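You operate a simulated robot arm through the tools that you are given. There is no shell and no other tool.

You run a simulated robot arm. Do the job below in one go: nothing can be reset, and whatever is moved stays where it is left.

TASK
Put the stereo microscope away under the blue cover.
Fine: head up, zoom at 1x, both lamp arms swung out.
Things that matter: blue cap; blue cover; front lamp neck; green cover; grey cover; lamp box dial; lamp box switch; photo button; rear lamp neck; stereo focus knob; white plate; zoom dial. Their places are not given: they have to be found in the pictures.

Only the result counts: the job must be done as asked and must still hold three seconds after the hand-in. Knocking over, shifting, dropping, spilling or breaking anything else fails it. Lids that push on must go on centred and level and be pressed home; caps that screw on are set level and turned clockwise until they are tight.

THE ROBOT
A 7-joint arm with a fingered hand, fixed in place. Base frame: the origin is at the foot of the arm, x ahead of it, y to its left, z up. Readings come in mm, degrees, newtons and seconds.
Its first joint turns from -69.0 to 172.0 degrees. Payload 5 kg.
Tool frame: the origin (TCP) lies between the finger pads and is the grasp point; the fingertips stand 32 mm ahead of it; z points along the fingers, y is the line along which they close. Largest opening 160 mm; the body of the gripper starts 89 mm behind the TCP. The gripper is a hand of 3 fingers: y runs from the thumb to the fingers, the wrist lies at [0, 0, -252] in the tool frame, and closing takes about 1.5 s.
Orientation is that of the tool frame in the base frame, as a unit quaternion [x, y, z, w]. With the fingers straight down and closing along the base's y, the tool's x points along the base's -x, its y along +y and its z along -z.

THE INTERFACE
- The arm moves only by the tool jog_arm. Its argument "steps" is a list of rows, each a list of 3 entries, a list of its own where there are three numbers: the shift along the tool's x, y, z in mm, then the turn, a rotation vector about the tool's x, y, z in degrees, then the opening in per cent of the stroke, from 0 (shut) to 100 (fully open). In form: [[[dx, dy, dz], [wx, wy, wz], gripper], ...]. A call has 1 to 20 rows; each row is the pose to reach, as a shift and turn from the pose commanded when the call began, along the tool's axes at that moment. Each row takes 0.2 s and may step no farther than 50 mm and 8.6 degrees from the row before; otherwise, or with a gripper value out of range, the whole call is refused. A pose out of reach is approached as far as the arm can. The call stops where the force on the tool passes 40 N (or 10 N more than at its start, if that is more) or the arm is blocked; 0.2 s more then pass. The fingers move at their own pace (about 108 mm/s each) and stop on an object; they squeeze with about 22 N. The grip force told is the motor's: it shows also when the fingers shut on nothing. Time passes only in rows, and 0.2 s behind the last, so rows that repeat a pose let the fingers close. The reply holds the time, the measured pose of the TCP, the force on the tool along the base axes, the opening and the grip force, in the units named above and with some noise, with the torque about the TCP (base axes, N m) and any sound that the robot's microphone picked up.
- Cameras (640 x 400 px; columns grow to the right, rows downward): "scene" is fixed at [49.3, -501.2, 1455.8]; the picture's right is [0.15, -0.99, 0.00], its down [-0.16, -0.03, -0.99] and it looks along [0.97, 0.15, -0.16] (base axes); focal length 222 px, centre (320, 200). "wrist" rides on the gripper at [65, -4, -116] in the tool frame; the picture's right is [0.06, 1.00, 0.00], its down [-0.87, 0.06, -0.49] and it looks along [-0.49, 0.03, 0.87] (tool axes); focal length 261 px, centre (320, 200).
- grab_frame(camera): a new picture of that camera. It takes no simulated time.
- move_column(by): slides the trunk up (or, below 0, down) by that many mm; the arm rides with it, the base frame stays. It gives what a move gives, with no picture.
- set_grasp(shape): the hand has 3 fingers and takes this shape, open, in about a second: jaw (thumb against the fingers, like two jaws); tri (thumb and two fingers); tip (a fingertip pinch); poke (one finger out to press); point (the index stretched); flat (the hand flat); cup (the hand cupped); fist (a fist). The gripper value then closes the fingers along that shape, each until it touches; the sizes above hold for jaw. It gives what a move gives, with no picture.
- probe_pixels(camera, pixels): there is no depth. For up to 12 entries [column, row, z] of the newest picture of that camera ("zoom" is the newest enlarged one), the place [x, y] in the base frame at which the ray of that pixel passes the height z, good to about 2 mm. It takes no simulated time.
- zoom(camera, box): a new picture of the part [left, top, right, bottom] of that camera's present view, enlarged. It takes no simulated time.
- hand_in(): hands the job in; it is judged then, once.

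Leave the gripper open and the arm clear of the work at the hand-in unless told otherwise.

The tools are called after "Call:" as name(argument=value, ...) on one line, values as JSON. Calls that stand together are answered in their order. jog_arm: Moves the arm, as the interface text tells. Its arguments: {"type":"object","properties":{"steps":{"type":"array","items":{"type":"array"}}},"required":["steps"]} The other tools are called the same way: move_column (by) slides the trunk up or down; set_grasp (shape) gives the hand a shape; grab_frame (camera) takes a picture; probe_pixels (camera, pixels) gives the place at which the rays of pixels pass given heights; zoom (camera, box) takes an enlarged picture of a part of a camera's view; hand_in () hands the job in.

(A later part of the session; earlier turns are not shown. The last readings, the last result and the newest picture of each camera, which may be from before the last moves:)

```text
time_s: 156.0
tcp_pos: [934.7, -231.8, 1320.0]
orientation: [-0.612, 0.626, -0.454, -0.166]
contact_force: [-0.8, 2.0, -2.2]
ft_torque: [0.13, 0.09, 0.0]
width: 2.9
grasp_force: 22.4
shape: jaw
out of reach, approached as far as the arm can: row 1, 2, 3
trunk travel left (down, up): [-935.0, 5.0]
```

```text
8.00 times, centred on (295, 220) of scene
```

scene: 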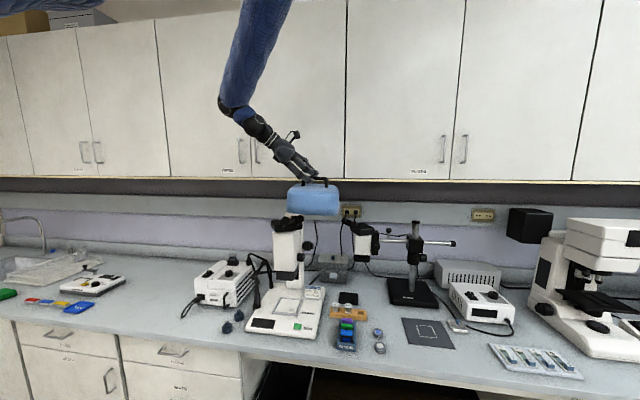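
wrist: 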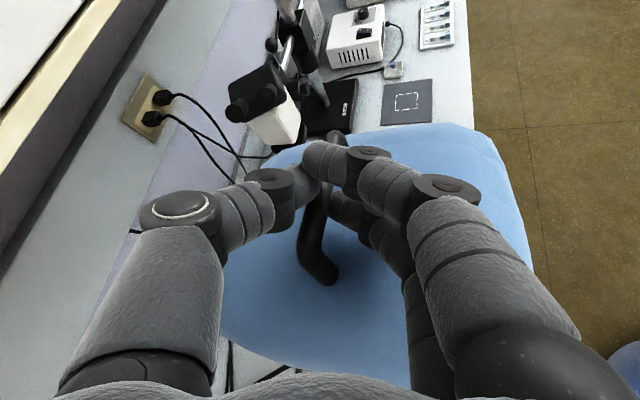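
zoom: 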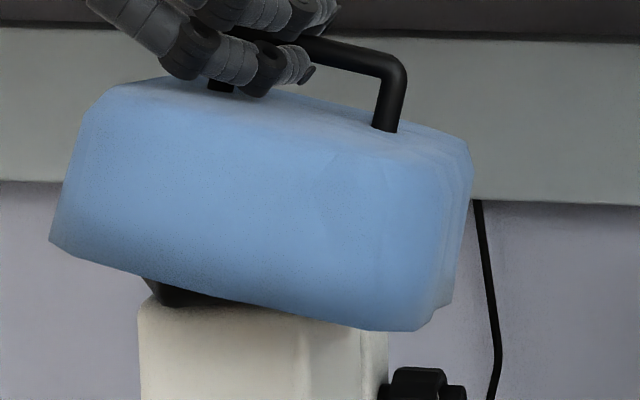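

The hand is at its limit for that rotation; the cover still hangs ~10° right-low. The bar can pivot in the fingers, so lowering onto the supports should level it. Lowering in 3 mm steps with force checks.

Call:
jog_arm(steps=[[[-2.3, 1.1, 1.6], [0, 0, 0], 0], [[-4.6, 2.2, 3.2], [0, 0, 0], 0], [[-6.9, 3.3, 4.8], [0, 0, 0], 0], [[-9.2, 4.4, 6.4], [0, 0, 0], 0], [[-9.2, 4.4, 6.4], [0, 0, 0], 0]])

Call:
zoom(camera="scene", box=[260, 195, 330, 245])

```text
time_s: 157.2
tcp_pos: [935.6, -231.9, 1307.6]
orientation: [-0.612, 0.626, -0.454, -0.166]
contact_force: [1.2, 2.1, 6.1]
ft_torque: [0.07, -0.02, 0.04]
width: 2.8
grasp_force: 21.8
shape: jaw
trunk travel left (down, up): [-935.0, 5.0]
```

```text
8.00 times, centred on (295, 220) of scene
```

zoom: 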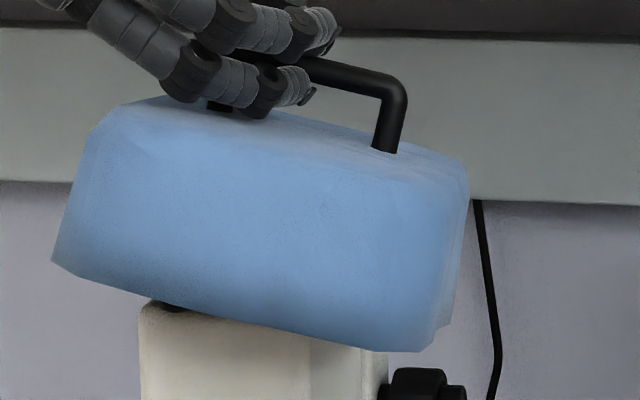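

Resting contact of ~8 N now. Pressing a few mm more to see whether it settles flatter.

Call:
jog_arm(steps=[[[-2.3, 1.1, 1.6], [0, 0, 0], 0], [[-4.6, 2.2, 3.2], [0, 0, 0], 0], [[-6.9, 3.3, 4.8], [0, 0, 0], 0], [[-6.9, 3.3, 4.8], [0, 0, 0], 0]])

Call:
zoom(camera="scene", box=[260, 195, 330, 245])

Call:
grab_frame(camera="wrist")

```text
time_s: 158.2
tcp_pos: [935.7, -232.3, 1299.7]
orientation: [-0.612, 0.626, -0.454, -0.166]
contact_force: [2.4, 2.4, 10.7]
ft_torque: [0.0, -0.1, 0.05]
width: 3.6
grasp_force: 21.7
shape: jaw
trunk travel left (down, up): [-935.0, 5.0]
```

```text
8.00 times, centred on (295, 220) of scene
```

zoom: 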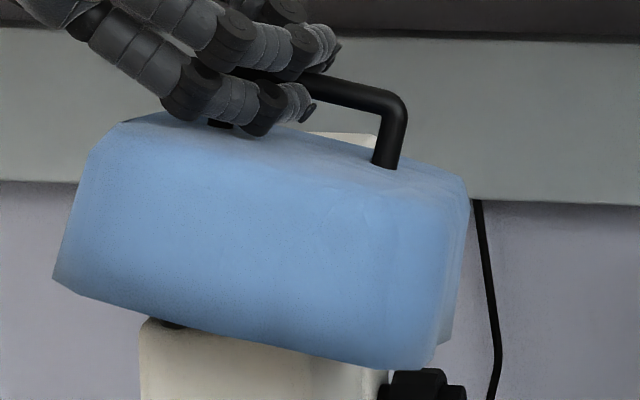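

```text
taken
```

wrist: 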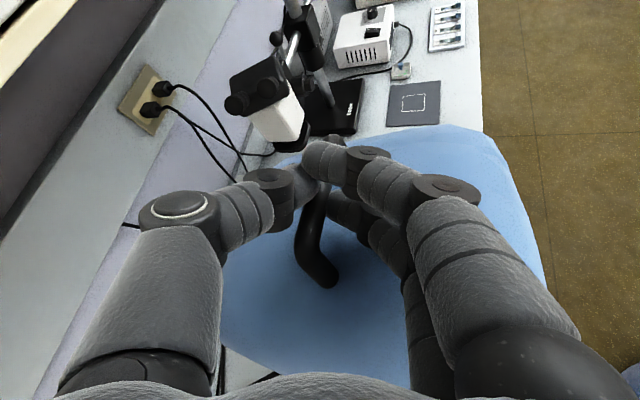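

The hood is now well down over the head (rim about 1160) and supported with ~12 N. I reduce the pressing by raising 7 mm, then open the fingers slightly to let it settle by itself.

Call:
jog_arm(steps=[[[2.7, -1.3, -1.9], [0, 0, 0], 0], [[5.3, -2.6, -3.7], [0, 0, 0], 0], [[5.3, -2.6, -3.7], [0, 0, 0], 0]])

Call:
jog_arm(steps=[[[0, 0, 0], [0, 0, 0], 4], [[0, 0, 0], [0, 0, 0], 8], [[0, 0, 0], [0, 0, 0], 12], [[0, 0, 0], [0, 0, 0], 12]])

Call:
zoom(camera="scene", box=[260, 195, 330, 245])

Call:
grab_frame(camera="wrist")

```text
time_s: 159.0
tcp_pos: [934.9, -231.9, 1304.7]
orientation: [-0.612, 0.626, -0.454, -0.166]
contact_force: [-2.0, 0.6, -2.4]
ft_torque: [0.09, 0.11, 0.0]
width: 2.4
grasp_force: 22.2
shape: jaw
trunk travel left (down, up): [-935.0, 5.0]
```

```text
time_s: 160.0
tcp_pos: [935.8, -233.3, 1304.6]
orientation: [-0.612, 0.626, -0.454, -0.165]
contact_force: [-0.4, 0.5, 0.5]
ft_torque: [-0.01, 0.0, -0.01]
width: 18.5
grasp_force: 0.2
shape: jaw
trunk travel left (down, up): [-935.0, 5.0]
```

```text
8.00 times, centred on (295, 220) of scene
```

zoom: 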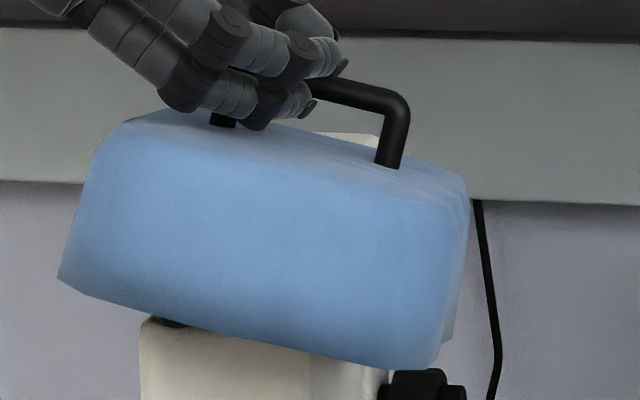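

```text
taken
```

wrist: 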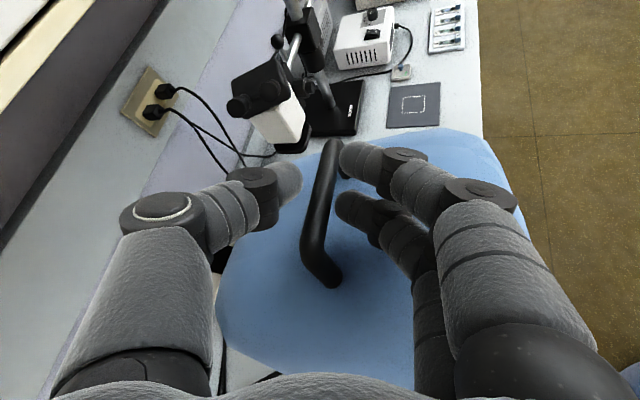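

It now rests by itself, tilted right-low ~11°. I open more and withdraw along the hand axis to inspect it.

Call:
jog_arm(steps=[[[0, 0, 0], [0, 0, 0], 25], [[0, 0, 0], [0, 0, 0], 35], [[0, 0, -15], [0, 0, 0], 35], [[0, 0, -40], [0, 0, 0], 35], [[0, 0, -80], [0, 0, 0], 35], [[0, 0, -120], [0, 0, 0], 35]])

Call:
zoom(camera="scene", box=[240, 180, 340, 280])

Call:
grab_frame(camera="wrist")

```text
time_s: 161.4
tcp_pos: [891.3, -138.2, 1371.7]
orientation: [-0.613, 0.626, -0.454, -0.164]
contact_force: [-0.4, -0.2, -0.1]
ft_torque: [-0.01, 0.0, -0.01]
width: 55.7
grasp_force: 0.0
shape: jaw
trunk travel left (down, up): [-935.0, 5.0]
```

```text
4.00 times, centred on (290, 230) of scene
```

zoom: 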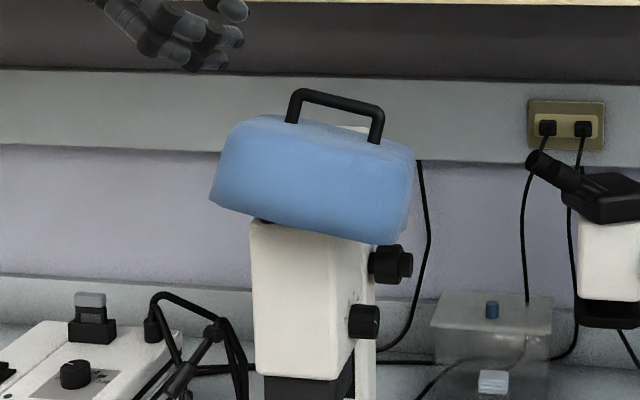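

```text
taken
```

wrist: 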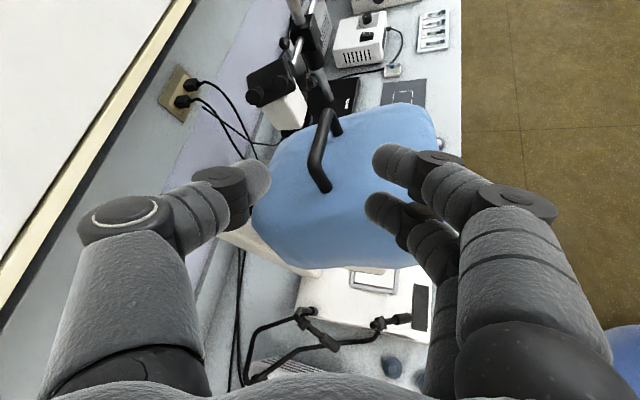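

Reviewing the first top view, the eyepiece unit is turned ~40°, spanning x 825–1019 and y −314…−140: its centre is near (924,−228). The cover sits ~25 mm too far right (bar at y −254), so its left side rides on the unit's left corner. I'll regrip with a vertical hand and move it. First back off to (740,-190).

Call:
jog_arm(steps=[[[8.5, 36.8, -13], [0, 0, 0], 40], [[17, 73.6, -26], [0, 0, 0], 40], [[25.5, 110.4, -39], [0, 0, 0], 40], [[34, 147.2, -52], [0, 0, 0], 40]])

Call:
jog_arm(steps=[[[0, 0, 0], [0, -8, 0], 40], [[0, 0, 0], [0, -16, 0], 40], [[0, 0, 0], [0, -24, 0], 40], [[0, 0, 0], [0, -32, 0], 40], [[0, 0, 0], [0, -40, 0], 40], [[0, 0, 0], [0, -48, 0], 40], [[0, 0, 0], [0, -54, 0], 40]])

Call:
grab_frame(camera="wrist")

Call:
grab_frame(camera="scene")

```text
time_s: 162.4
tcp_pos: [730.5, -143.3, 1371.6]
orientation: [-0.612, 0.625, -0.455, -0.165]
contact_force: [-0.8, -1.6, 1.0]
ft_torque: [0.04, 0.02, 0.03]
width: 63.6
grasp_force: 0.0
shape: jaw
trunk travel left (down, up): [-935.0, 5.0]
```

```text
time_s: 164.0
tcp_pos: [734.5, -146.2, 1370.3]
orientation: [0.752, -0.632, 0.126, -0.139]
contact_force: [-0.2, -0.3, 0.5]
ft_torque: [0.04, 0.01, 0.02]
width: 63.8
grasp_force: 0.1
shape: jaw
trunk travel left (down, up): [-935.0, 5.0]
```

```text
taken
```

wrist: 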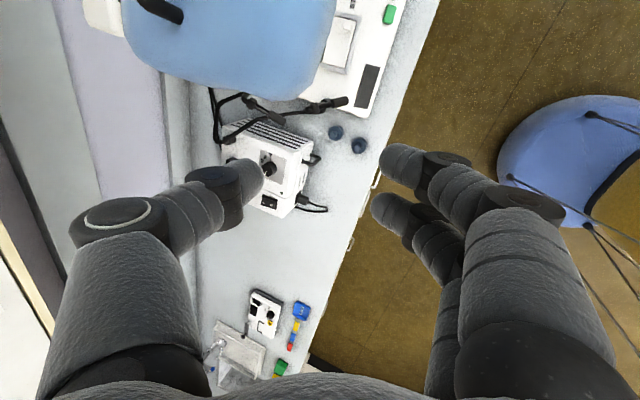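

```text
taken
```

scene: 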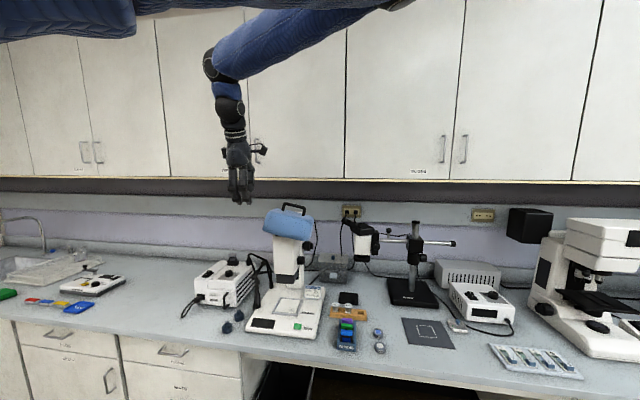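

The cover looks different now in the scene; zooming in.

Call:
zoom(camera="scene", box=[240, 180, 340, 280])

Call:
zoom(camera="wrist", box=[80, 0, 400, 200])

```text
4.00 times, centred on (290, 230) of scene
```

zoom: 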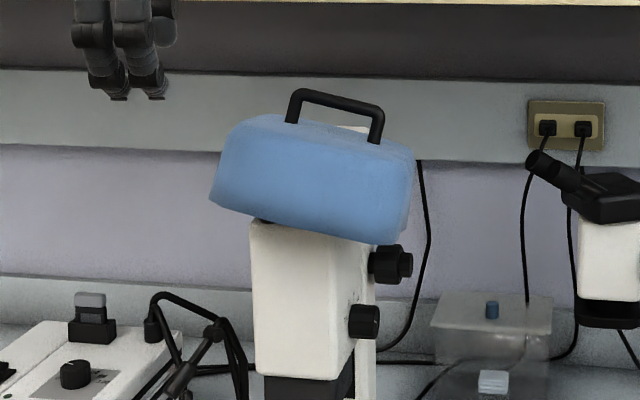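

```text
2.00 times, centred on (240, 100) of wrist
```

zoom: 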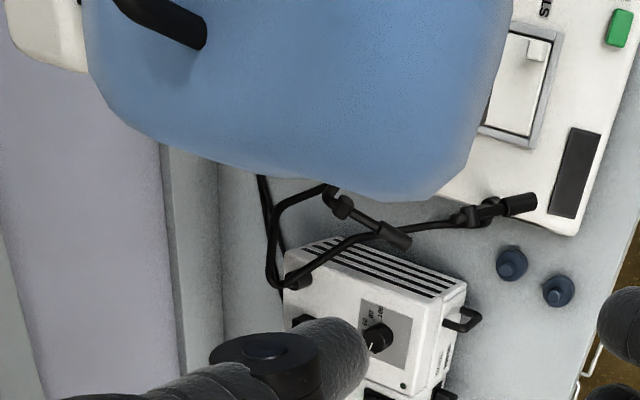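

The cover hasn't moved. Now I bring the hand, pointing steeply down, over the handle, aligning it with the bar.

Call:
jog_arm(steps=[[[26.2, -22.9, 5.7], [0, -1.5, 1.75], 40], [[52.4, -45.8, 11.4], [0, -3, 3.5], 40], [[78.6, -68.7, 17], [0, -4.5, 5.25], 40], [[104.9, -91.6, 22.7], [0, -6, 7], 40], [[131, -114.5, 28.4], [0, -7.5, 8.75], 40], [[157.3, -137.4, 34.1], [0, -9, 10.5], 40], [[157.3, -137.4, 34.1], [0, -9, 10.5], 40]])

Call:
grab_frame(camera="wrist")

Call:
zoom(camera="scene", box=[240, 170, 340, 270])

```text
time_s: 165.6
tcp_pos: [897.5, -277.8, 1392.5]
orientation: [0.698, -0.686, 0.054, -0.198]
contact_force: [-0.1, -0.5, 0.0]
ft_torque: [-0.03, -0.04, -0.02]
width: 63.8
grasp_force: 0.2
shape: jaw
trunk travel left (down, up): [-935.0, 5.0]
```

```text
taken
```

wrist: 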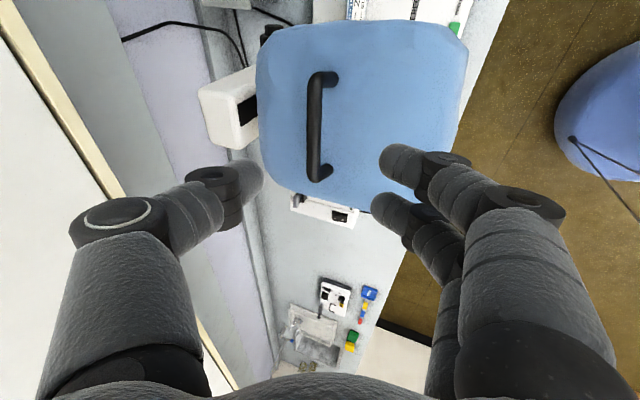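

```text
4.00 times, centred on (290, 220) of scene
```

zoom: 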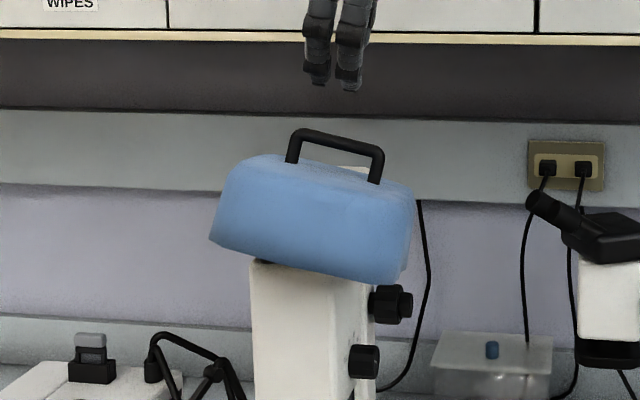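

The bar appears straight at wrist (314, 75–178), aligned with the hand. Probing it, the column top and the hood edges.

Call:
probe_pixels(camera="wrist", pixels=[[315, 75, 1276], [313, 178, 1294], [201, 95, 1213], [235, 150, 1213], [258, 140, 1213], [256, 70, 1213], [258, 110, 1180], [465, 110, 1160], [360, 20, 1150], [330, 198, 1240], [330, 198, 1180]])

Call:
zoom(camera="wrist", box=[180, 0, 480, 220])

```text
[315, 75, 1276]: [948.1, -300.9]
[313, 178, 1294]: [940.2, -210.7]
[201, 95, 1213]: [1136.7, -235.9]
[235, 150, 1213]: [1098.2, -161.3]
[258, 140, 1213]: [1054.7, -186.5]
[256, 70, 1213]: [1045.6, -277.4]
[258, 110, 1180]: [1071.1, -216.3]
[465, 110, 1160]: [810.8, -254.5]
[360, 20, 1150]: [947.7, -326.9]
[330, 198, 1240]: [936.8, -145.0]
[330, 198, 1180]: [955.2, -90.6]
```

```text
1.82 times, centred on (330, 110) of wrist
```

zoom: 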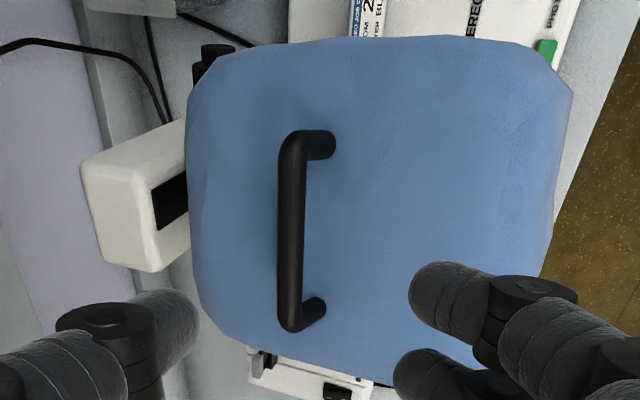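

Bar ends at (948,-301) and (940,-211), so its centre is (944,-256,1285). Lowering the open hand onto it.

Call:
jog_arm(steps=[[[0.7, -1.8, 30], [0, 0, 0], 34], [[1.4, -3.6, 60], [0, 0, 0], 30], [[2, -5.4, 85], [0, 0, 0], 30], [[2, -5.4, 85], [0, 0, 0], 30]])

Call:
grab_frame(camera="wrist")

```text
time_s: 166.6
tcp_pos: [932.3, -260.9, 1315.8]
orientation: [0.697, -0.687, 0.055, -0.197]
contact_force: [-0.1, -0.8, -0.1]
ft_torque: [0.0, 0.02, 0.02]
width: 48.6
grasp_force: 0.1
shape: jaw
trunk travel left (down, up): [-935.0, 5.0]
```

```text
taken
```

wrist: 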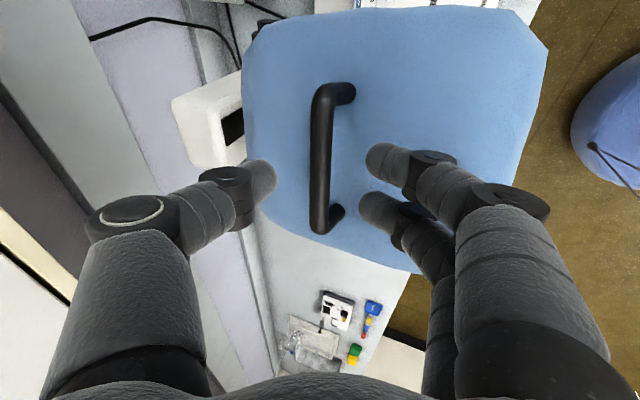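

Bar centre at (320,158): ~33 mm ahead and slightly to the −y side. Final 18 mm advance with 7 mm sideways, then close.

Call:
jog_arm(steps=[[[3.5, 0, 9], [0, 0, 0], 30], [[7, 0, 18], [0, 0, 0], 30], [[7, 0, 18], [0, 0, 0], 15], [[7, 0, 18], [0, 0, 0], 6], [[7, 0, 18], [0, 0, 0], 0], [[7, 0, 18], [0, 0, 0], 0], [[7, 0, 18], [0, 0, 0], 0], [[7, 0, 18], [0, 0, 0], 0]])

Call:
grab_frame(camera="wrist")

```text
time_s: 168.4
tcp_pos: [939.0, -263.9, 1297.5]
orientation: [0.698, -0.687, 0.053, -0.197]
contact_force: [-1.0, 0.4, -0.9]
ft_torque: [-0.01, 0.02, 0.04]
width: 8.6
grasp_force: 21.8
shape: jaw
trunk travel left (down, up): [-935.0, 5.0]
```

```text
taken
```

wrist: 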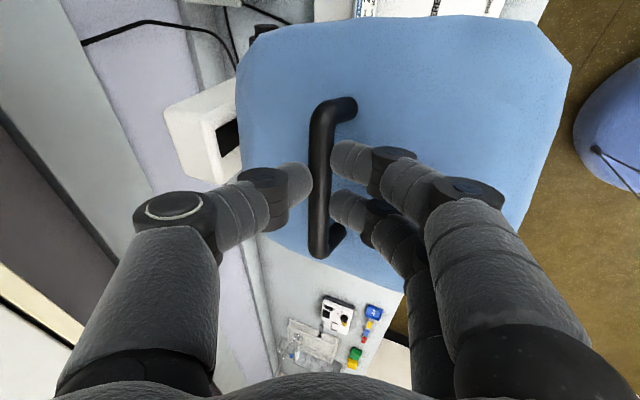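

A firm grip with thumb and both fingers. Lifting 105 mm slowly.

Call:
jog_arm(steps=[[[-2, -3.5, -9.2], [0, 0, 0], 0], [[-4.9, -8.8, -22.9], [0, 0, 0], 0], [[-8.8, -15.8, -41.2], [0, 0, 0], 0], [[-12.7, -22.8, -59.5], [0, 0, 0], 0], [[-16.7, -29.8, -77.9], [0, 0, 0], 0], [[-20.6, -36.8, -96.2], [0, 0, 0], 0], [[-20.6, -36.8, -96.2], [0, 0, 0], 0]])

Call:
zoom(camera="scene", box=[240, 150, 360, 270])

Call:
grab_frame(camera="wrist")

```text
time_s: 170.0
tcp_pos: [940.0, -264.6, 1403.1]
orientation: [0.698, -0.687, 0.054, -0.197]
contact_force: [0.6, 1.0, -2.3]
ft_torque: [-0.04, -0.01, -0.03]
width: 8.7
grasp_force: 22.0
shape: jaw
trunk travel left (down, up): [-935.0, 5.0]
```

```text
3.33 times, centred on (300, 210) of scene
```

zoom: 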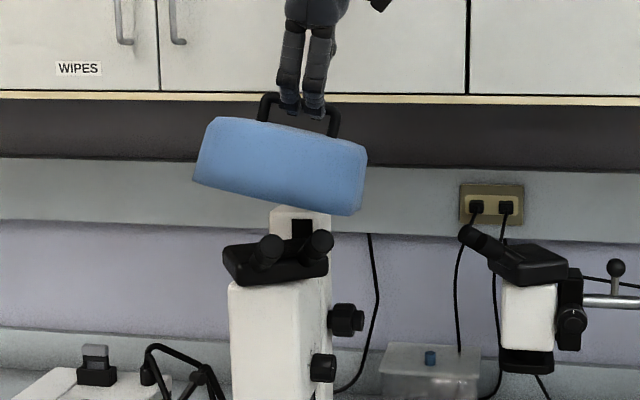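

```text
taken
```

wrist: 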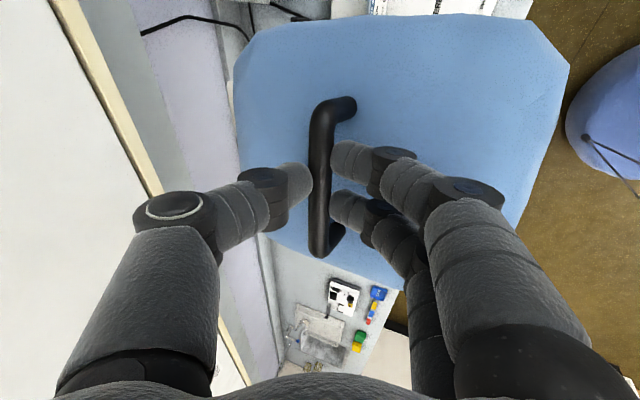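

The lift shows the hood is free, but the head has sunk by about 15 mm: the zoom dial is at scene row 260 instead of 256.6, so my pressing pushed it down. I'll seat the hood without any pressing and then raise the head again. First, level the hood (roll ~9°, pitch ~9°).

Call:
jog_arm(steps=[[[0, 0, 0], [2.1, 2.3, -1.3], 0], [[0, 0, 0], [4.2, 4.6, -2.6], 0], [[0, 0, 0], [6.2, 6.9, -4], 0], [[0, 0, 0], [8.3, 9.2, -5.3], 0], [[0, 0, 0], [8.3, 9.2, -5.3], 0]])

Call:
zoom(camera="scene", box=[240, 150, 360, 270])

Call:
grab_frame(camera="wrist")

```text
time_s: 171.2
tcp_pos: [941.6, -263.7, 1402.4]
orientation: [0.706, -0.661, 0.168, -0.189]
contact_force: [-0.9, -0.3, -1.9]
ft_torque: [-0.03, 0.0, 0.02]
width: 8.6
grasp_force: 22.1
shape: jaw
trunk travel left (down, up): [-935.0, 5.0]
```

```text
3.33 times, centred on (300, 210) of scene
```

zoom: 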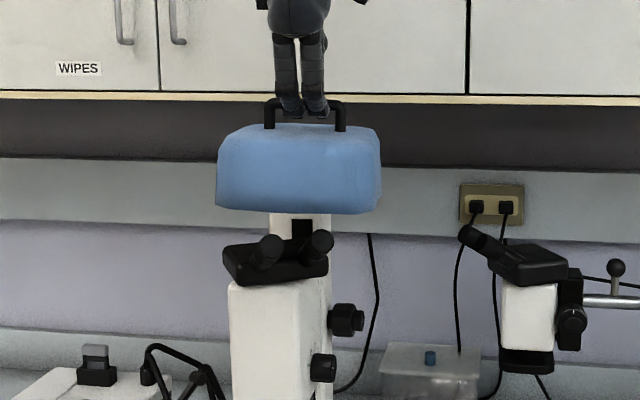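

```text
taken
```

wrist: 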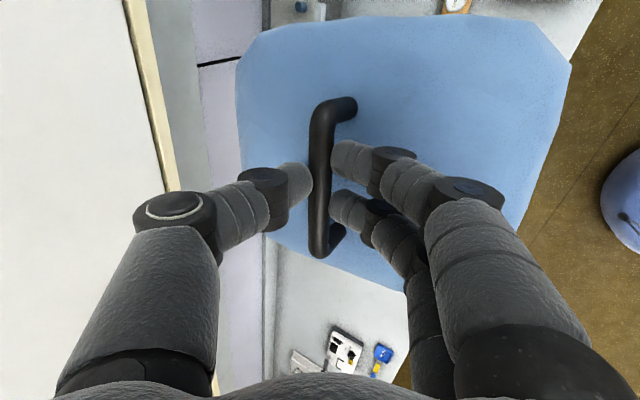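

Level now. Probing the bar and hood edges to compute the shift.

Call:
probe_pixels(camera="wrist", pixels=[[322, 105, 1390], [318, 252, 1390], [568, 90, 1262], [525, 220, 1262], [440, 15, 1350], [240, 60, 1350], [265, 232, 1350], [400, 288, 1350]])

```text
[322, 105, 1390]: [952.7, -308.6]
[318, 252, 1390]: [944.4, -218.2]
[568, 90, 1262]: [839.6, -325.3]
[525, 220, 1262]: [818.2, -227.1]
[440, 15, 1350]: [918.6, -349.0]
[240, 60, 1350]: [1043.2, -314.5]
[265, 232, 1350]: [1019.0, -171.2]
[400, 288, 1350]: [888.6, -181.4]
```

Shifting the hood to bar centre (930,-230) and taking out ~6° of yaw.

Call:
jog_arm(steps=[[[-11.5, 4.8, -2.5], [0, 1, 1.7], 0], [[-23, 9.5, -5], [0, 1.9, 3.5], 0], [[-34.6, 14.3, -7.5], [0.1, 2.9, 5.2], 0], [[-34.6, 14.3, -7.5], [0.1, 2.9, 5.2], 0]])

Call:
grab_frame(camera="wrist")

Call:
probe_pixels(camera="wrist", pixels=[[322, 105, 1390], [318, 252, 1390], [568, 90, 1262], [525, 220, 1262], [240, 60, 1350], [265, 232, 1350]])

Call:
zoom(camera="scene", box=[240, 150, 360, 270])

```text
time_s: 172.2
tcp_pos: [921.6, -231.8, 1400.7]
orientation: [-0.671, 0.697, -0.177, 0.179]
contact_force: [0.8, 0.0, -1.6]
ft_torque: [-0.04, 0.06, 0.02]
width: 8.6
grasp_force: 22.1
shape: jaw
trunk travel left (down, up): [-935.0, 5.0]
```

```text
taken
```

wrist: 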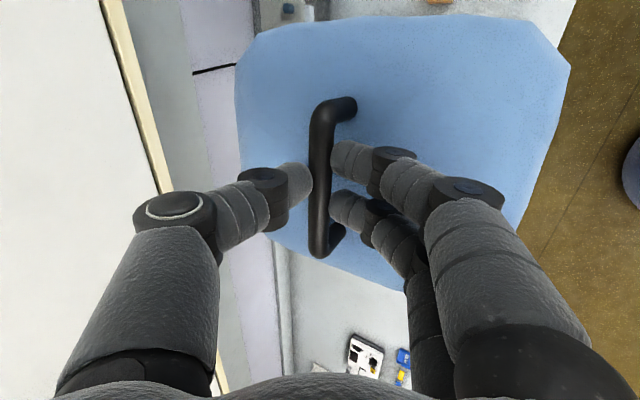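

```text
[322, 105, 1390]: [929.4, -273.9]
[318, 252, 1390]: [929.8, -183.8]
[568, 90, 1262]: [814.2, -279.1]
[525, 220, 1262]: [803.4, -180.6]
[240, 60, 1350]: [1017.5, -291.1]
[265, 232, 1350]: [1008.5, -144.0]
```

```text
3.33 times, centred on (300, 210) of scene
```

zoom: 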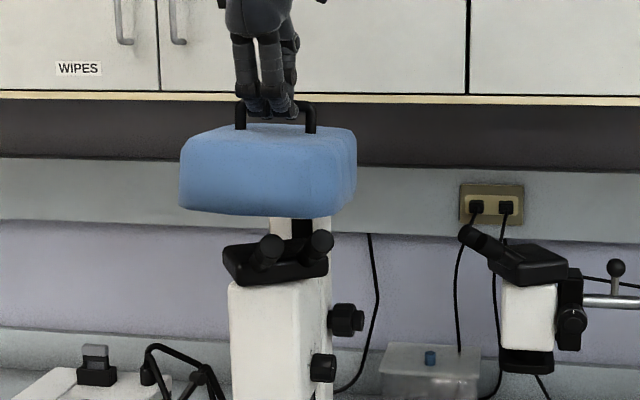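

The hood's front rim (y −148…−328) is now centred on the eyepiece unit (−163…−313). Lowering 70 mm in 7 mm steps.

Call:
jog_arm(steps=[[[0.1, 3.4, 6.1], [0, 0, 0], 0], [[0.2, 6.8, 12.2], [0, 0, 0], 0], [[0.3, 10.2, 18.3], [0, 0, 0], 0], [[0.3, 13.6, 24.4], [0, 0, 0], 0], [[0.4, 17, 30.5], [0, 0, 0], 0], [[0.5, 20.5, 36.6], [0, 0, 0], 0], [[0.6, 23.9, 42.7], [0, 0, 0], 0], [[0.7, 27.3, 48.8], [0, 0, 0], 0], [[0.8, 30.7, 54.9], [0, 0, 0], 0], [[0.8, 34.1, 61], [0, 0, 0], 0], [[0.8, 34.1, 61], [0, 0, 0], 0]])

Call:
zoom(camera="scene", box=[240, 150, 360, 270])

```text
time_s: 174.6
tcp_pos: [922.1, -231.1, 1331.1]
orientation: [-0.671, 0.697, -0.178, 0.18]
contact_force: [0.6, -1.1, -1.7]
ft_torque: [0.01, 0.01, 0.03]
width: 8.8
grasp_force: 22.1
shape: jaw
trunk travel left (down, up): [-935.0, 5.0]
```

```text
3.33 times, centred on (300, 210) of scene
```

zoom: 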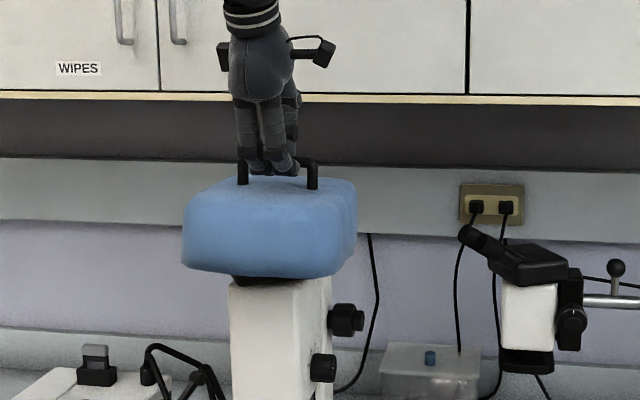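

No contact, still level. Continuing in 3 mm steps for 24 mm.

Call:
jog_arm(steps=[[[0, 1.5, 2.6], [0, 0, 0], 0], [[0, 2.9, 5.2], [0, 0, 0], 0], [[0.1, 4.4, 7.8], [0, 0, 0], 0], [[0.1, 5.8, 10.5], [0, 0, 0], 0], [[0.2, 7.3, 13.1], [0, 0, 0], 0], [[0.2, 8.8, 15.7], [0, 0, 0], 0], [[0.3, 10.2, 18.3], [0, 0, 0], 0], [[0.3, 11.7, 20.9], [0, 0, 0], 0], [[0.3, 11.7, 20.9], [0, 0, 0], 0]])

Call:
zoom(camera="scene", box=[240, 150, 360, 270])

```text
time_s: 176.6
tcp_pos: [922.4, -230.1, 1308.4]
orientation: [-0.671, 0.697, -0.177, 0.181]
contact_force: [-0.2, 0.9, -2.5]
ft_torque: [-0.02, 0.03, -0.02]
width: 8.6
grasp_force: 22.0
shape: jaw
trunk travel left (down, up): [-935.0, 5.0]
```

```text
3.33 times, centred on (300, 210) of scene
```

zoom: 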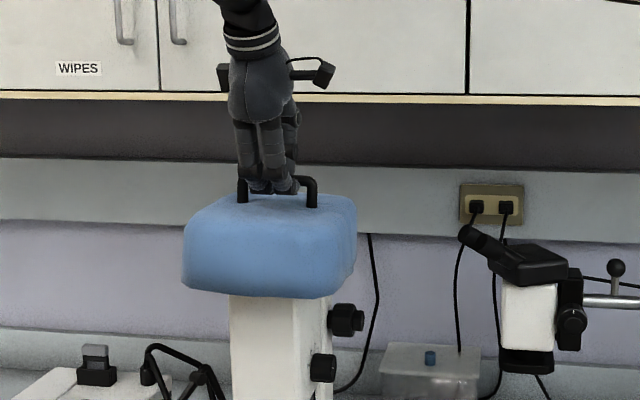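

The whole eyepiece unit is now inside the hood, still without contact: it fits. Continuing with 2 mm steps.

Call:
jog_arm(steps=[[[0, 1, 1.7], [0, 0, 0], 0], [[0, 1.9, 3.5], [0, 0, 0], 0], [[0.1, 2.9, 5.2], [0, 0, 0], 0], [[0.1, 3.9, 7], [0, 0, 0], 0], [[0.1, 3.9, 7], [0, 0, 0], 0]])

Call:
jog_arm(steps=[[[0, 1, 1.7], [0, 0, 0], 0], [[0, 1.9, 3.5], [0, 0, 0], 0], [[0.1, 2.9, 5.2], [0, 0, 0], 0], [[0.1, 2.9, 5.2], [0, 0, 0], 0]])

Call:
zoom(camera="scene", box=[240, 150, 360, 270])

```text
time_s: 177.8
tcp_pos: [922.8, -231.0, 1299.4]
orientation: [-0.671, 0.697, -0.178, 0.18]
contact_force: [0.0, -0.1, -1.7]
ft_torque: [-0.08, 0.06, -0.01]
width: 8.7
grasp_force: 21.6
shape: jaw
trunk travel left (down, up): [-935.0, 5.0]
```

```text
time_s: 178.8
tcp_pos: [921.4, -231.2, 1294.2]
orientation: [-0.671, 0.697, -0.178, 0.18]
contact_force: [1.6, 0.1, -1.7]
ft_torque: [-0.1, 0.04, 0.0]
width: 8.6
grasp_force: 21.9
shape: jaw
trunk travel left (down, up): [-935.0, 5.0]
```

```text
3.33 times, centred on (300, 210) of scene
```

zoom: 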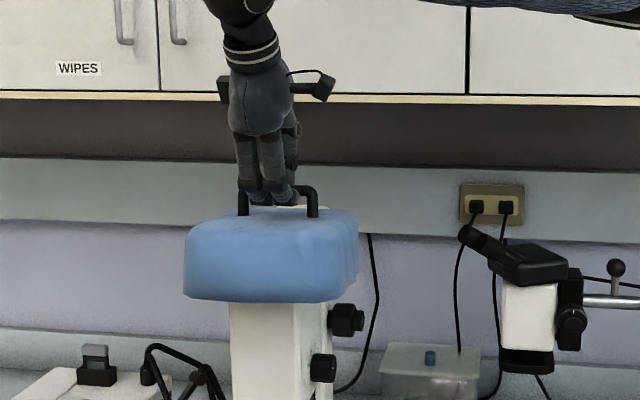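

The bar keeps descending but the front edge has almost stopped: the eyepieces touch the rounded front of the hood. I'll raise 12 mm, shift 12 mm toward the front, and lower again.

Call:
jog_arm(steps=[[[0, -2.9, -5.2], [0, 0, 0], 0], [[0, -5.9, -10.5], [0, 0, 0], 0], [[0.3, 4.6, -16.3], [0, 0, 0], 0], [[0.3, 6.6, -12.8], [0, 0, 0], 0], [[0.4, 8.5, -9.4], [0, 0, 0], 0], [[0.4, 10.5, -5.9], [0, 0, 0], 0], [[0.4, 10.5, -5.9], [0, 0, 0], 0]])

Call:
zoom(camera="scene", box=[240, 150, 360, 270])

Call:
grab_frame(camera="wrist")

```text
time_s: 180.4
tcp_pos: [909.7, -229.6, 1294.5]
orientation: [-0.671, 0.697, -0.178, 0.179]
contact_force: [0.9, 0.8, 0.4]
ft_torque: [-0.1, 0.03, 0.02]
width: 9.1
grasp_force: 22.4
shape: jaw
trunk travel left (down, up): [-935.0, 5.0]
```

```text
3.33 times, centred on (300, 210) of scene
```

zoom: 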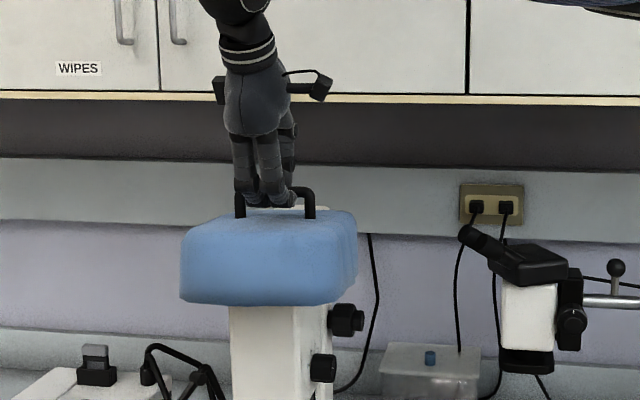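

```text
taken
```

wrist: 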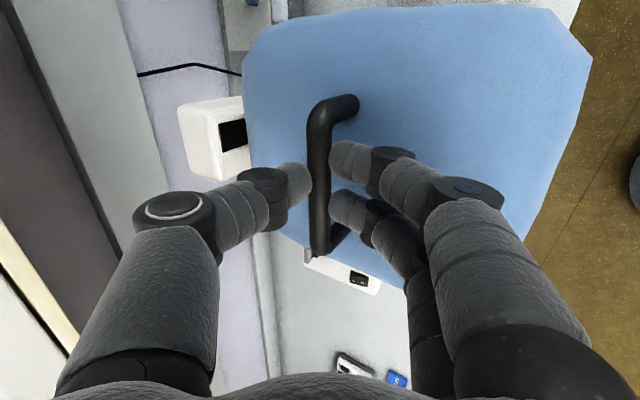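

Support force is ~2.4 N (about its own weight) and the hood is nearly level. I release it gently: open a little and wait.

Call:
jog_arm(steps=[[[0, 0, 0], [0, 0, 0], 6], [[0, 0, 0], [0, 0, 0], 10], [[0, 0, 0], [0, 0, 0], 15], [[0, 0, 0], [0, 0, 0], 20], [[0, 0, 0], [0, 0, 0], 24], [[0, 0, 0], [0, 0, 0], 24]])

Call:
zoom(camera="scene", box=[240, 150, 360, 270])

Call:
grab_frame(camera="wrist")

```text
time_s: 181.8
tcp_pos: [909.8, -230.9, 1294.5]
orientation: [-0.671, 0.697, -0.177, 0.18]
contact_force: [0.3, -0.8, 0.1]
ft_torque: [0.02, -0.02, -0.03]
width: 37.9
grasp_force: 0.0
shape: jaw
trunk travel left (down, up): [-935.0, 5.0]
```

```text
3.33 times, centred on (300, 210) of scene
```

zoom: 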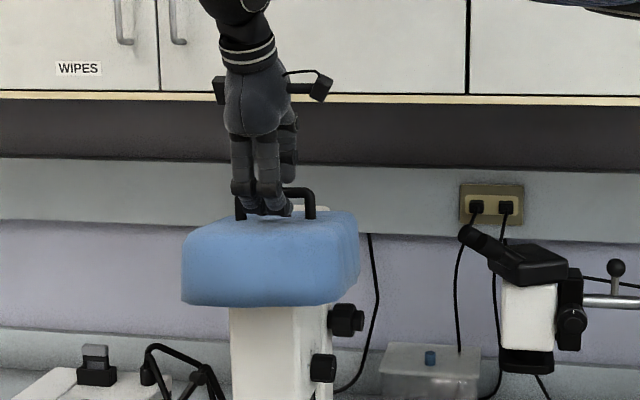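

```text
taken
```

wrist: 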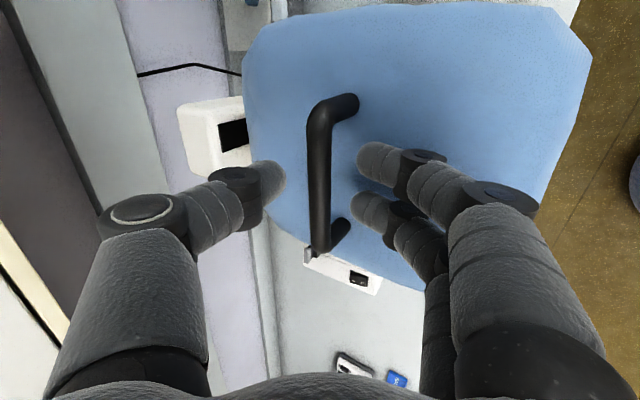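

It stays put and nearly level. Withdrawing the hand along its axis.

Call:
jog_arm(steps=[[[0, 0, -10], [0, 0, 0], 26], [[0, 0, -25], [0, 0, 0], 30], [[0, 0, -50], [0, 0, 0], 34], [[0, 0, -85], [0, 0, 0], 40], [[0, 0, -120], [0, 0, 0], 40]])

Call:
zoom(camera="scene", box=[240, 170, 340, 270])

Call:
grab_frame(camera="wrist")

```text
time_s: 183.0
tcp_pos: [848.9, -230.5, 1398.1]
orientation: [-0.671, 0.697, -0.178, 0.179]
contact_force: [-0.4, -0.6, 0.0]
ft_torque: [-0.01, -0.01, -0.01]
width: 63.4
grasp_force: 0.1
shape: jaw
trunk travel left (down, up): [-935.0, 5.0]
```

```text
4.00 times, centred on (290, 220) of scene
```

zoom: 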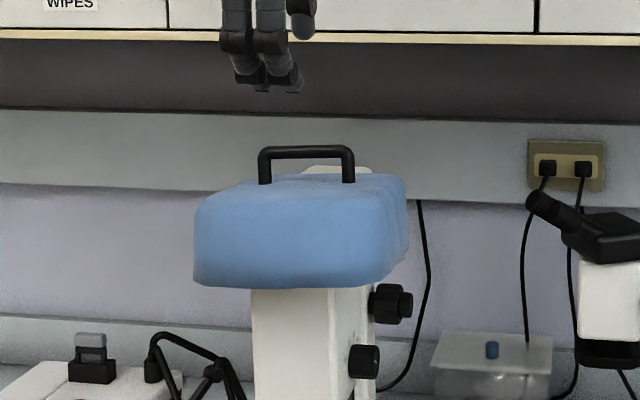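

```text
taken
```

wrist: 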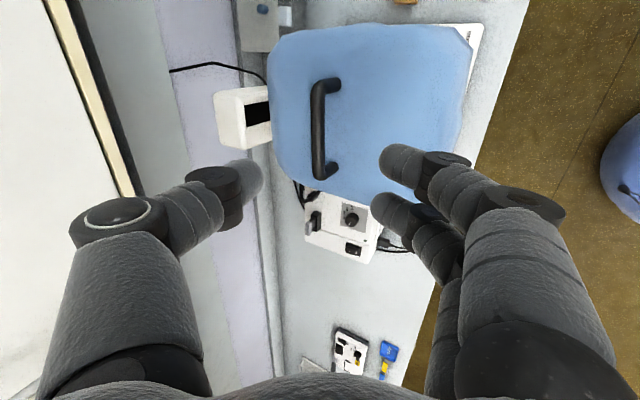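

The cover now sits level over the head. The last thing is the head, which has to go back up 15 mm. I retreat to the front right at this height first.

Call:
jog_arm(steps=[[[0, 0, -30], [0, 0, 0], 40], [[27.5, 27.2, -45], [0, 0, 0], 40], [[55, 54.5, -61], [0, 0, 0], 40], [[82.5, 81.7, -76], [0, 0, 0], 40], [[110, 108.9, -91], [0, 0, 0], 40], [[137.5, 136, -107], [0, 0, 0], 50], [[165, 163.4, -122], [0, 0, 0], 60], [[192.5, 190.6, -122], [0, 0, 0], 62], [[220, 217.8, -122], [0, 0, 0], 62]])

Call:
grab_frame(camera="scene")

```text
time_s: 185.0
tcp_pos: [592.4, -440.0, 1396.5]
orientation: [-0.672, 0.696, -0.178, 0.181]
contact_force: [-0.6, -0.4, -0.3]
ft_torque: [0.05, -0.02, 0.01]
width: 98.6
grasp_force: 0.0
shape: jaw
trunk travel left (down, up): [-935.0, 5.0]
```

```text
taken
```

scene: 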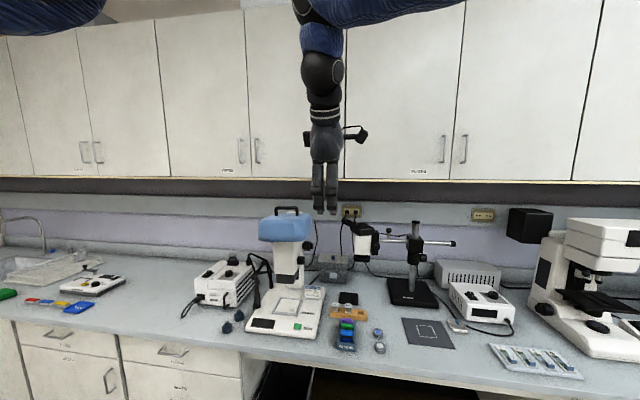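

Clear of everything. Lowering the trunk 300 mm here in free space, then raising the arm 120 mm.

Call:
move_column(by=-300)

Call:
jog_arm(steps=[[[0, -19.6, -34.9], [0, 0, 0], 62], [[0, -39.2, -69.8], [0, 0, 0], 62], [[0, -58.8, -104.6], [0, 0, 0], 62], [[0, -58.8, -104.6], [0, 0, 0], 62]])

```text
time_s: 188.0
tcp_pos: [593.5, -438.5, 1096.5]
orientation: [-0.671, 0.697, -0.178, 0.18]
contact_force: [-0.4, 0.4, 0.1]
ft_torque: [0.0, -0.02, 0.01]
width: 98.7
grasp_force: 0.0
shape: jaw
trunk travel left (down, up): [-635.0, 305.0]
```

```text
time_s: 189.0
tcp_pos: [595.0, -442.0, 1213.8]
orientation: [-0.671, 0.697, -0.177, 0.18]
contact_force: [0.6, 0.2, -0.6]
ft_torque: [0.05, 0.04, 0.01]
width: 98.8
grasp_force: 0.0
shape: jaw
trunk travel left (down, up): [-635.0, 305.0]
```

Lowering the trunk another 305 mm, then swinging the hand to the oblique attitude used for the knob.

Call:
move_column(by=-305)

Call:
jog_arm(steps=[[[0, 0, 0], [0, -7.5, 0], 62], [[0, 0, 0], [0, -15, 0], 62], [[0, 0, 0], [0, -22.5, 0], 62], [[0, 0, 0], [0, -30, 0], 62], [[0, 0, 0], [0, -37.5, 0], 62], [[0, 0, 0], [0, -45, 0], 62], [[0, 0, 0], [0, -52.5, 0], 62], [[0, 0, 0], [0, -60, 0], 62]])

```text
time_s: 192.1
tcp_pos: [594.5, -441.7, 908.7]
orientation: [-0.671, 0.697, -0.178, 0.179]
contact_force: [0.8, -0.1, -0.1]
ft_torque: [-0.04, -0.02, 0.02]
width: 98.9
grasp_force: 0.0
shape: jaw
trunk travel left (down, up): [-330.0, 610.0]
```

```text
time_s: 193.9
tcp_pos: [594.0, -442.0, 910.3]
orientation: [0.67, -0.513, -0.182, -0.505]
contact_force: [0.5, 0.7, 0.5]
ft_torque: [-0.01, 0.03, -0.02]
width: 99.1
grasp_force: 0.1
shape: jaw
trunk travel left (down, up): [-330.0, 610.0]
```

Raising 125 mm and turning the hand about the knob-axis direction to −45°.

Call:
jog_arm(steps=[[[-31.8, -20.4, -17.7], [0, 0, 0], 62], [[-63.5, -40.9, -35.3], [0, 0, 0], 62], [[-95.3, -61.3, -53], [0, 0, 0], 62], [[-95.3, -61.3, -53], [4, 0, -6.9], 62], [[-95.3, -61.3, -53], [8, 0, -13.9], 62], [[-95.3, -61.3, -53], [12, 0, -20.8], 62], [[-95.3, -61.3, -53], [16, 0, -27.7], 62], [[-95.3, -61.3, -53], [20, 0, -34.6], 62], [[-95.3, -61.3, -53], [24, 0, -41.6], 62], [[-95.3, -61.3, -53], [28, 0, -48.5], 62], [[-95.3, -61.3, -53], [32, 0, -55.4], 62], [[-95.3, -61.3, -53], [36, 0, -62.4], 62], [[-95.3, -61.3, -53], [40, 0, -69.3], 62], [[-95.3, -61.3, -53], [44, 0, -76.2], 62], [[-95.3, -61.3, -53], [48, 0, -83.1], 62], [[-95.3, -61.3, -53], [51, 0, -88.3], 62]])

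```text
time_s: 197.3
tcp_pos: [593.8, -439.8, 1035.0]
orientation: [-0.57, -0.057, -0.425, 0.701]
contact_force: [-0.2, -0.2, 0.3]
ft_torque: [-0.02, -0.02, -0.02]
width: 98.7
grasp_force: 0.0
shape: jaw
trunk travel left (down, up): [-330.0, 610.0]
```

Hand ready (about −41°). Moving to the standoff beside the focus knob.

Call:
jog_arm(steps=[[[28, 30.3, 22.5], [0, 0, 0], 62], [[55.9, 60.6, 45.1], [0, 0, 0], 62], [[83.9, 90.9, 67.6], [0, 0, 0], 62], [[111.8, 121.2, 90.2], [0, 0, 0], 62], [[139.8, 151.5, 112.7], [0, 0, 0], 62], [[167.8, 181.7, 135.2], [0, 0, 0], 62], [[195.7, 212, 157.8], [0, 0, 0], 62], [[223.7, 242.3, 180.3], [0, 0, 0], 62], [[251.6, 272.6, 202.9], [0, 0, 0], 62], [[279.6, 302.9, 225.4], [0, 0, 0], 62], [[279.6, 302.9, 225.4], [0, 0, 0], 62]])

Call:
grab_frame(camera="wrist")

Call:
zoom(camera="scene", box=[240, 190, 340, 290])

```text
time_s: 199.7
tcp_pos: [1065.0, -400.2, 1039.3]
orientation: [-0.571, -0.057, -0.424, 0.701]
contact_force: [0.2, 0.5, -0.2]
ft_torque: [0.02, -0.01, 0.0]
width: 98.9
grasp_force: 0.0
shape: jaw
trunk travel left (down, up): [-330.0, 610.0]
```

```text
taken
```

wrist: 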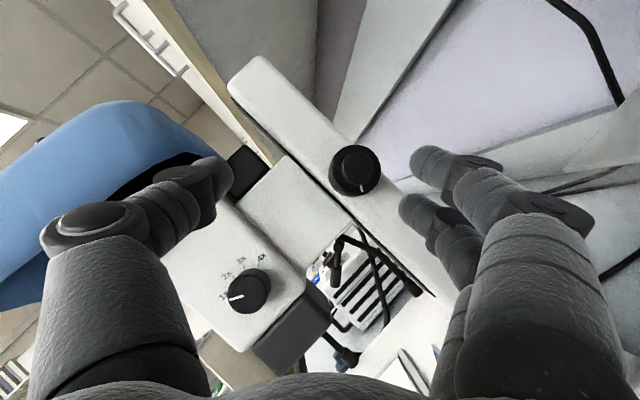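

```text
4.00 times, centred on (290, 240) of scene
```

zoom: 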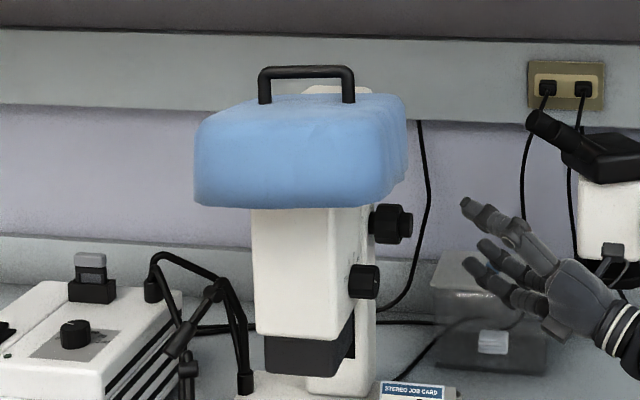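

The zoom line still reads 1x and the hood sits nicely. Moving in onto the focus knob at (355,170).

Call:
jog_arm(steps=[[[-7, 9.1, 24.2], [0, 0, 0], 58], [[-14, 18.2, 48.4], [0, 0, 0], 58], [[-21, 27.3, 72.5], [0, 0, 0], 58], [[-25, 32, 85], [0, 0, 0], 58], [[-27.9, 36.4, 96.7], [0, 0, 0], 58], [[-27.9, 36.4, 96.7], [0, 0, 0], 58]])

Call:
grab_frame(camera="wrist")

```text
time_s: 201.1
tcp_pos: [1109.4, -305.9, 1031.1]
orientation: [-0.571, -0.057, -0.425, 0.7]
contact_force: [-0.3, 0.4, 0.4]
ft_torque: [0.0, 0.04, 0.01]
width: 93.4
grasp_force: 0.0
shape: jaw
trunk travel left (down, up): [-330.0, 610.0]
```

```text
taken
```

wrist: 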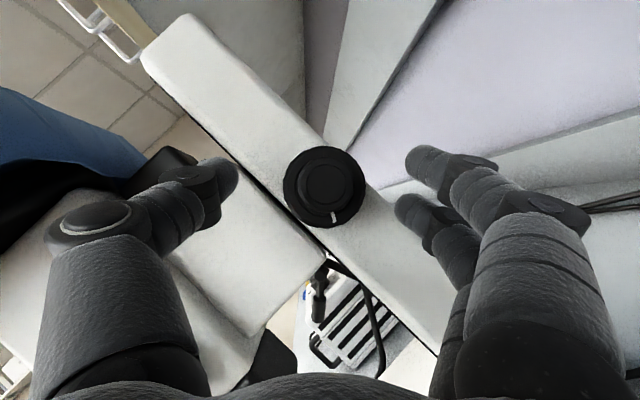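

Knob centred. Closing on it.

Call:
jog_arm(steps=[[[0, 0, 0], [0, 0, 0], 40], [[0, 0, 0], [0, 0, 0], 30], [[0, 0, 0], [0, 0, 0], 20], [[0, 0, 0], [0, 0, 0], 15], [[0, 0, 0], [0, 0, 0], 15], [[0, 0, 0], [0, 0, 0], 15]])

Call:
jog_arm(steps=[[[0.1, -1.1, 0], [-4, -0.1, 6.4], 15], [[0.25, -2.2, 0.1], [-8, -0.2, 12.7], 15], [[0.5, -3.3, 0.3], [-11.9, -0.2, 19.1], 15], [[1, -4.3, 0.6], [-15.9, -0.3, 25.4], 15], [[1.5, -5.2, 0.9], [-19.9, -0.4, 31.8], 15], [[2.1, -6, 1.3], [-23.9, -0.5, 38.2], 15], [[2.8, -6.7, 1.8], [-27.9, -0.6, 44.5], 15], [[3.6, -7.4, 2.3], [-31.9, -0.7, 50.9], 15], [[4.5, -7.9, 2.8], [-35.8, -0.7, 57.2], 15], [[5.3, -8.2, 3.3], [-39.8, -0.8, 63.6], 15], [[6.3, -8.4, 3.9], [-43.8, -0.9, 70], 15], [[6.3, -8.4, 3.9], [-43.8, -0.9, 70], 15]])

Call:
grab_frame(camera="wrist")

Call:
zoom(camera="scene", box=[240, 190, 340, 290])

```text
time_s: 202.5
tcp_pos: [1110.0, -306.1, 1030.9]
orientation: [-0.571, -0.056, -0.424, 0.701]
contact_force: [4.3, -0.7, -0.4]
ft_torque: [0.31, 0.14, 0.23]
width: 34.8
grasp_force: 22.1
shape: jaw
trunk travel left (down, up): [-330.0, 610.0]
```

```text
time_s: 205.1
tcp_pos: [1110.2, -307.3, 1041.1]
orientation: [0.709, -0.422, -0.058, -0.563]
contact_force: [11.1, -21.2, 0.3]
ft_torque: [0.29, -0.07, -0.61]
width: 32.3
grasp_force: 22.0
shape: jaw
trunk travel left (down, up): [-330.0, 610.0]
```

```text
taken
```

wrist: 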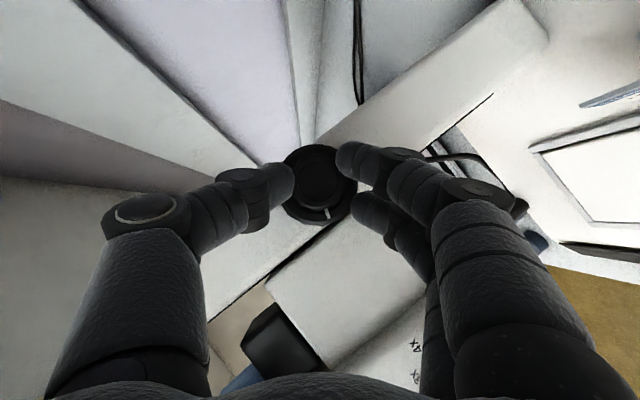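

```text
4.00 times, centred on (290, 240) of scene
```

zoom: 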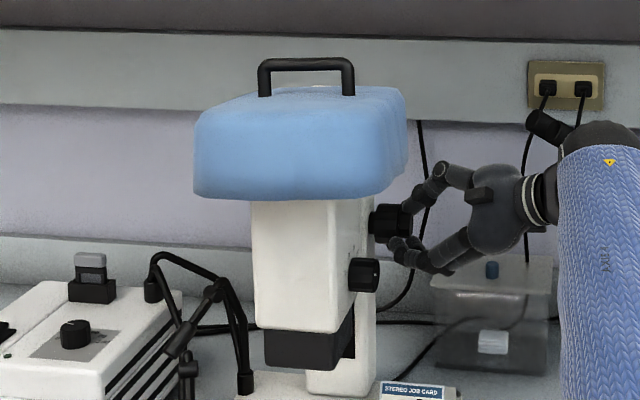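

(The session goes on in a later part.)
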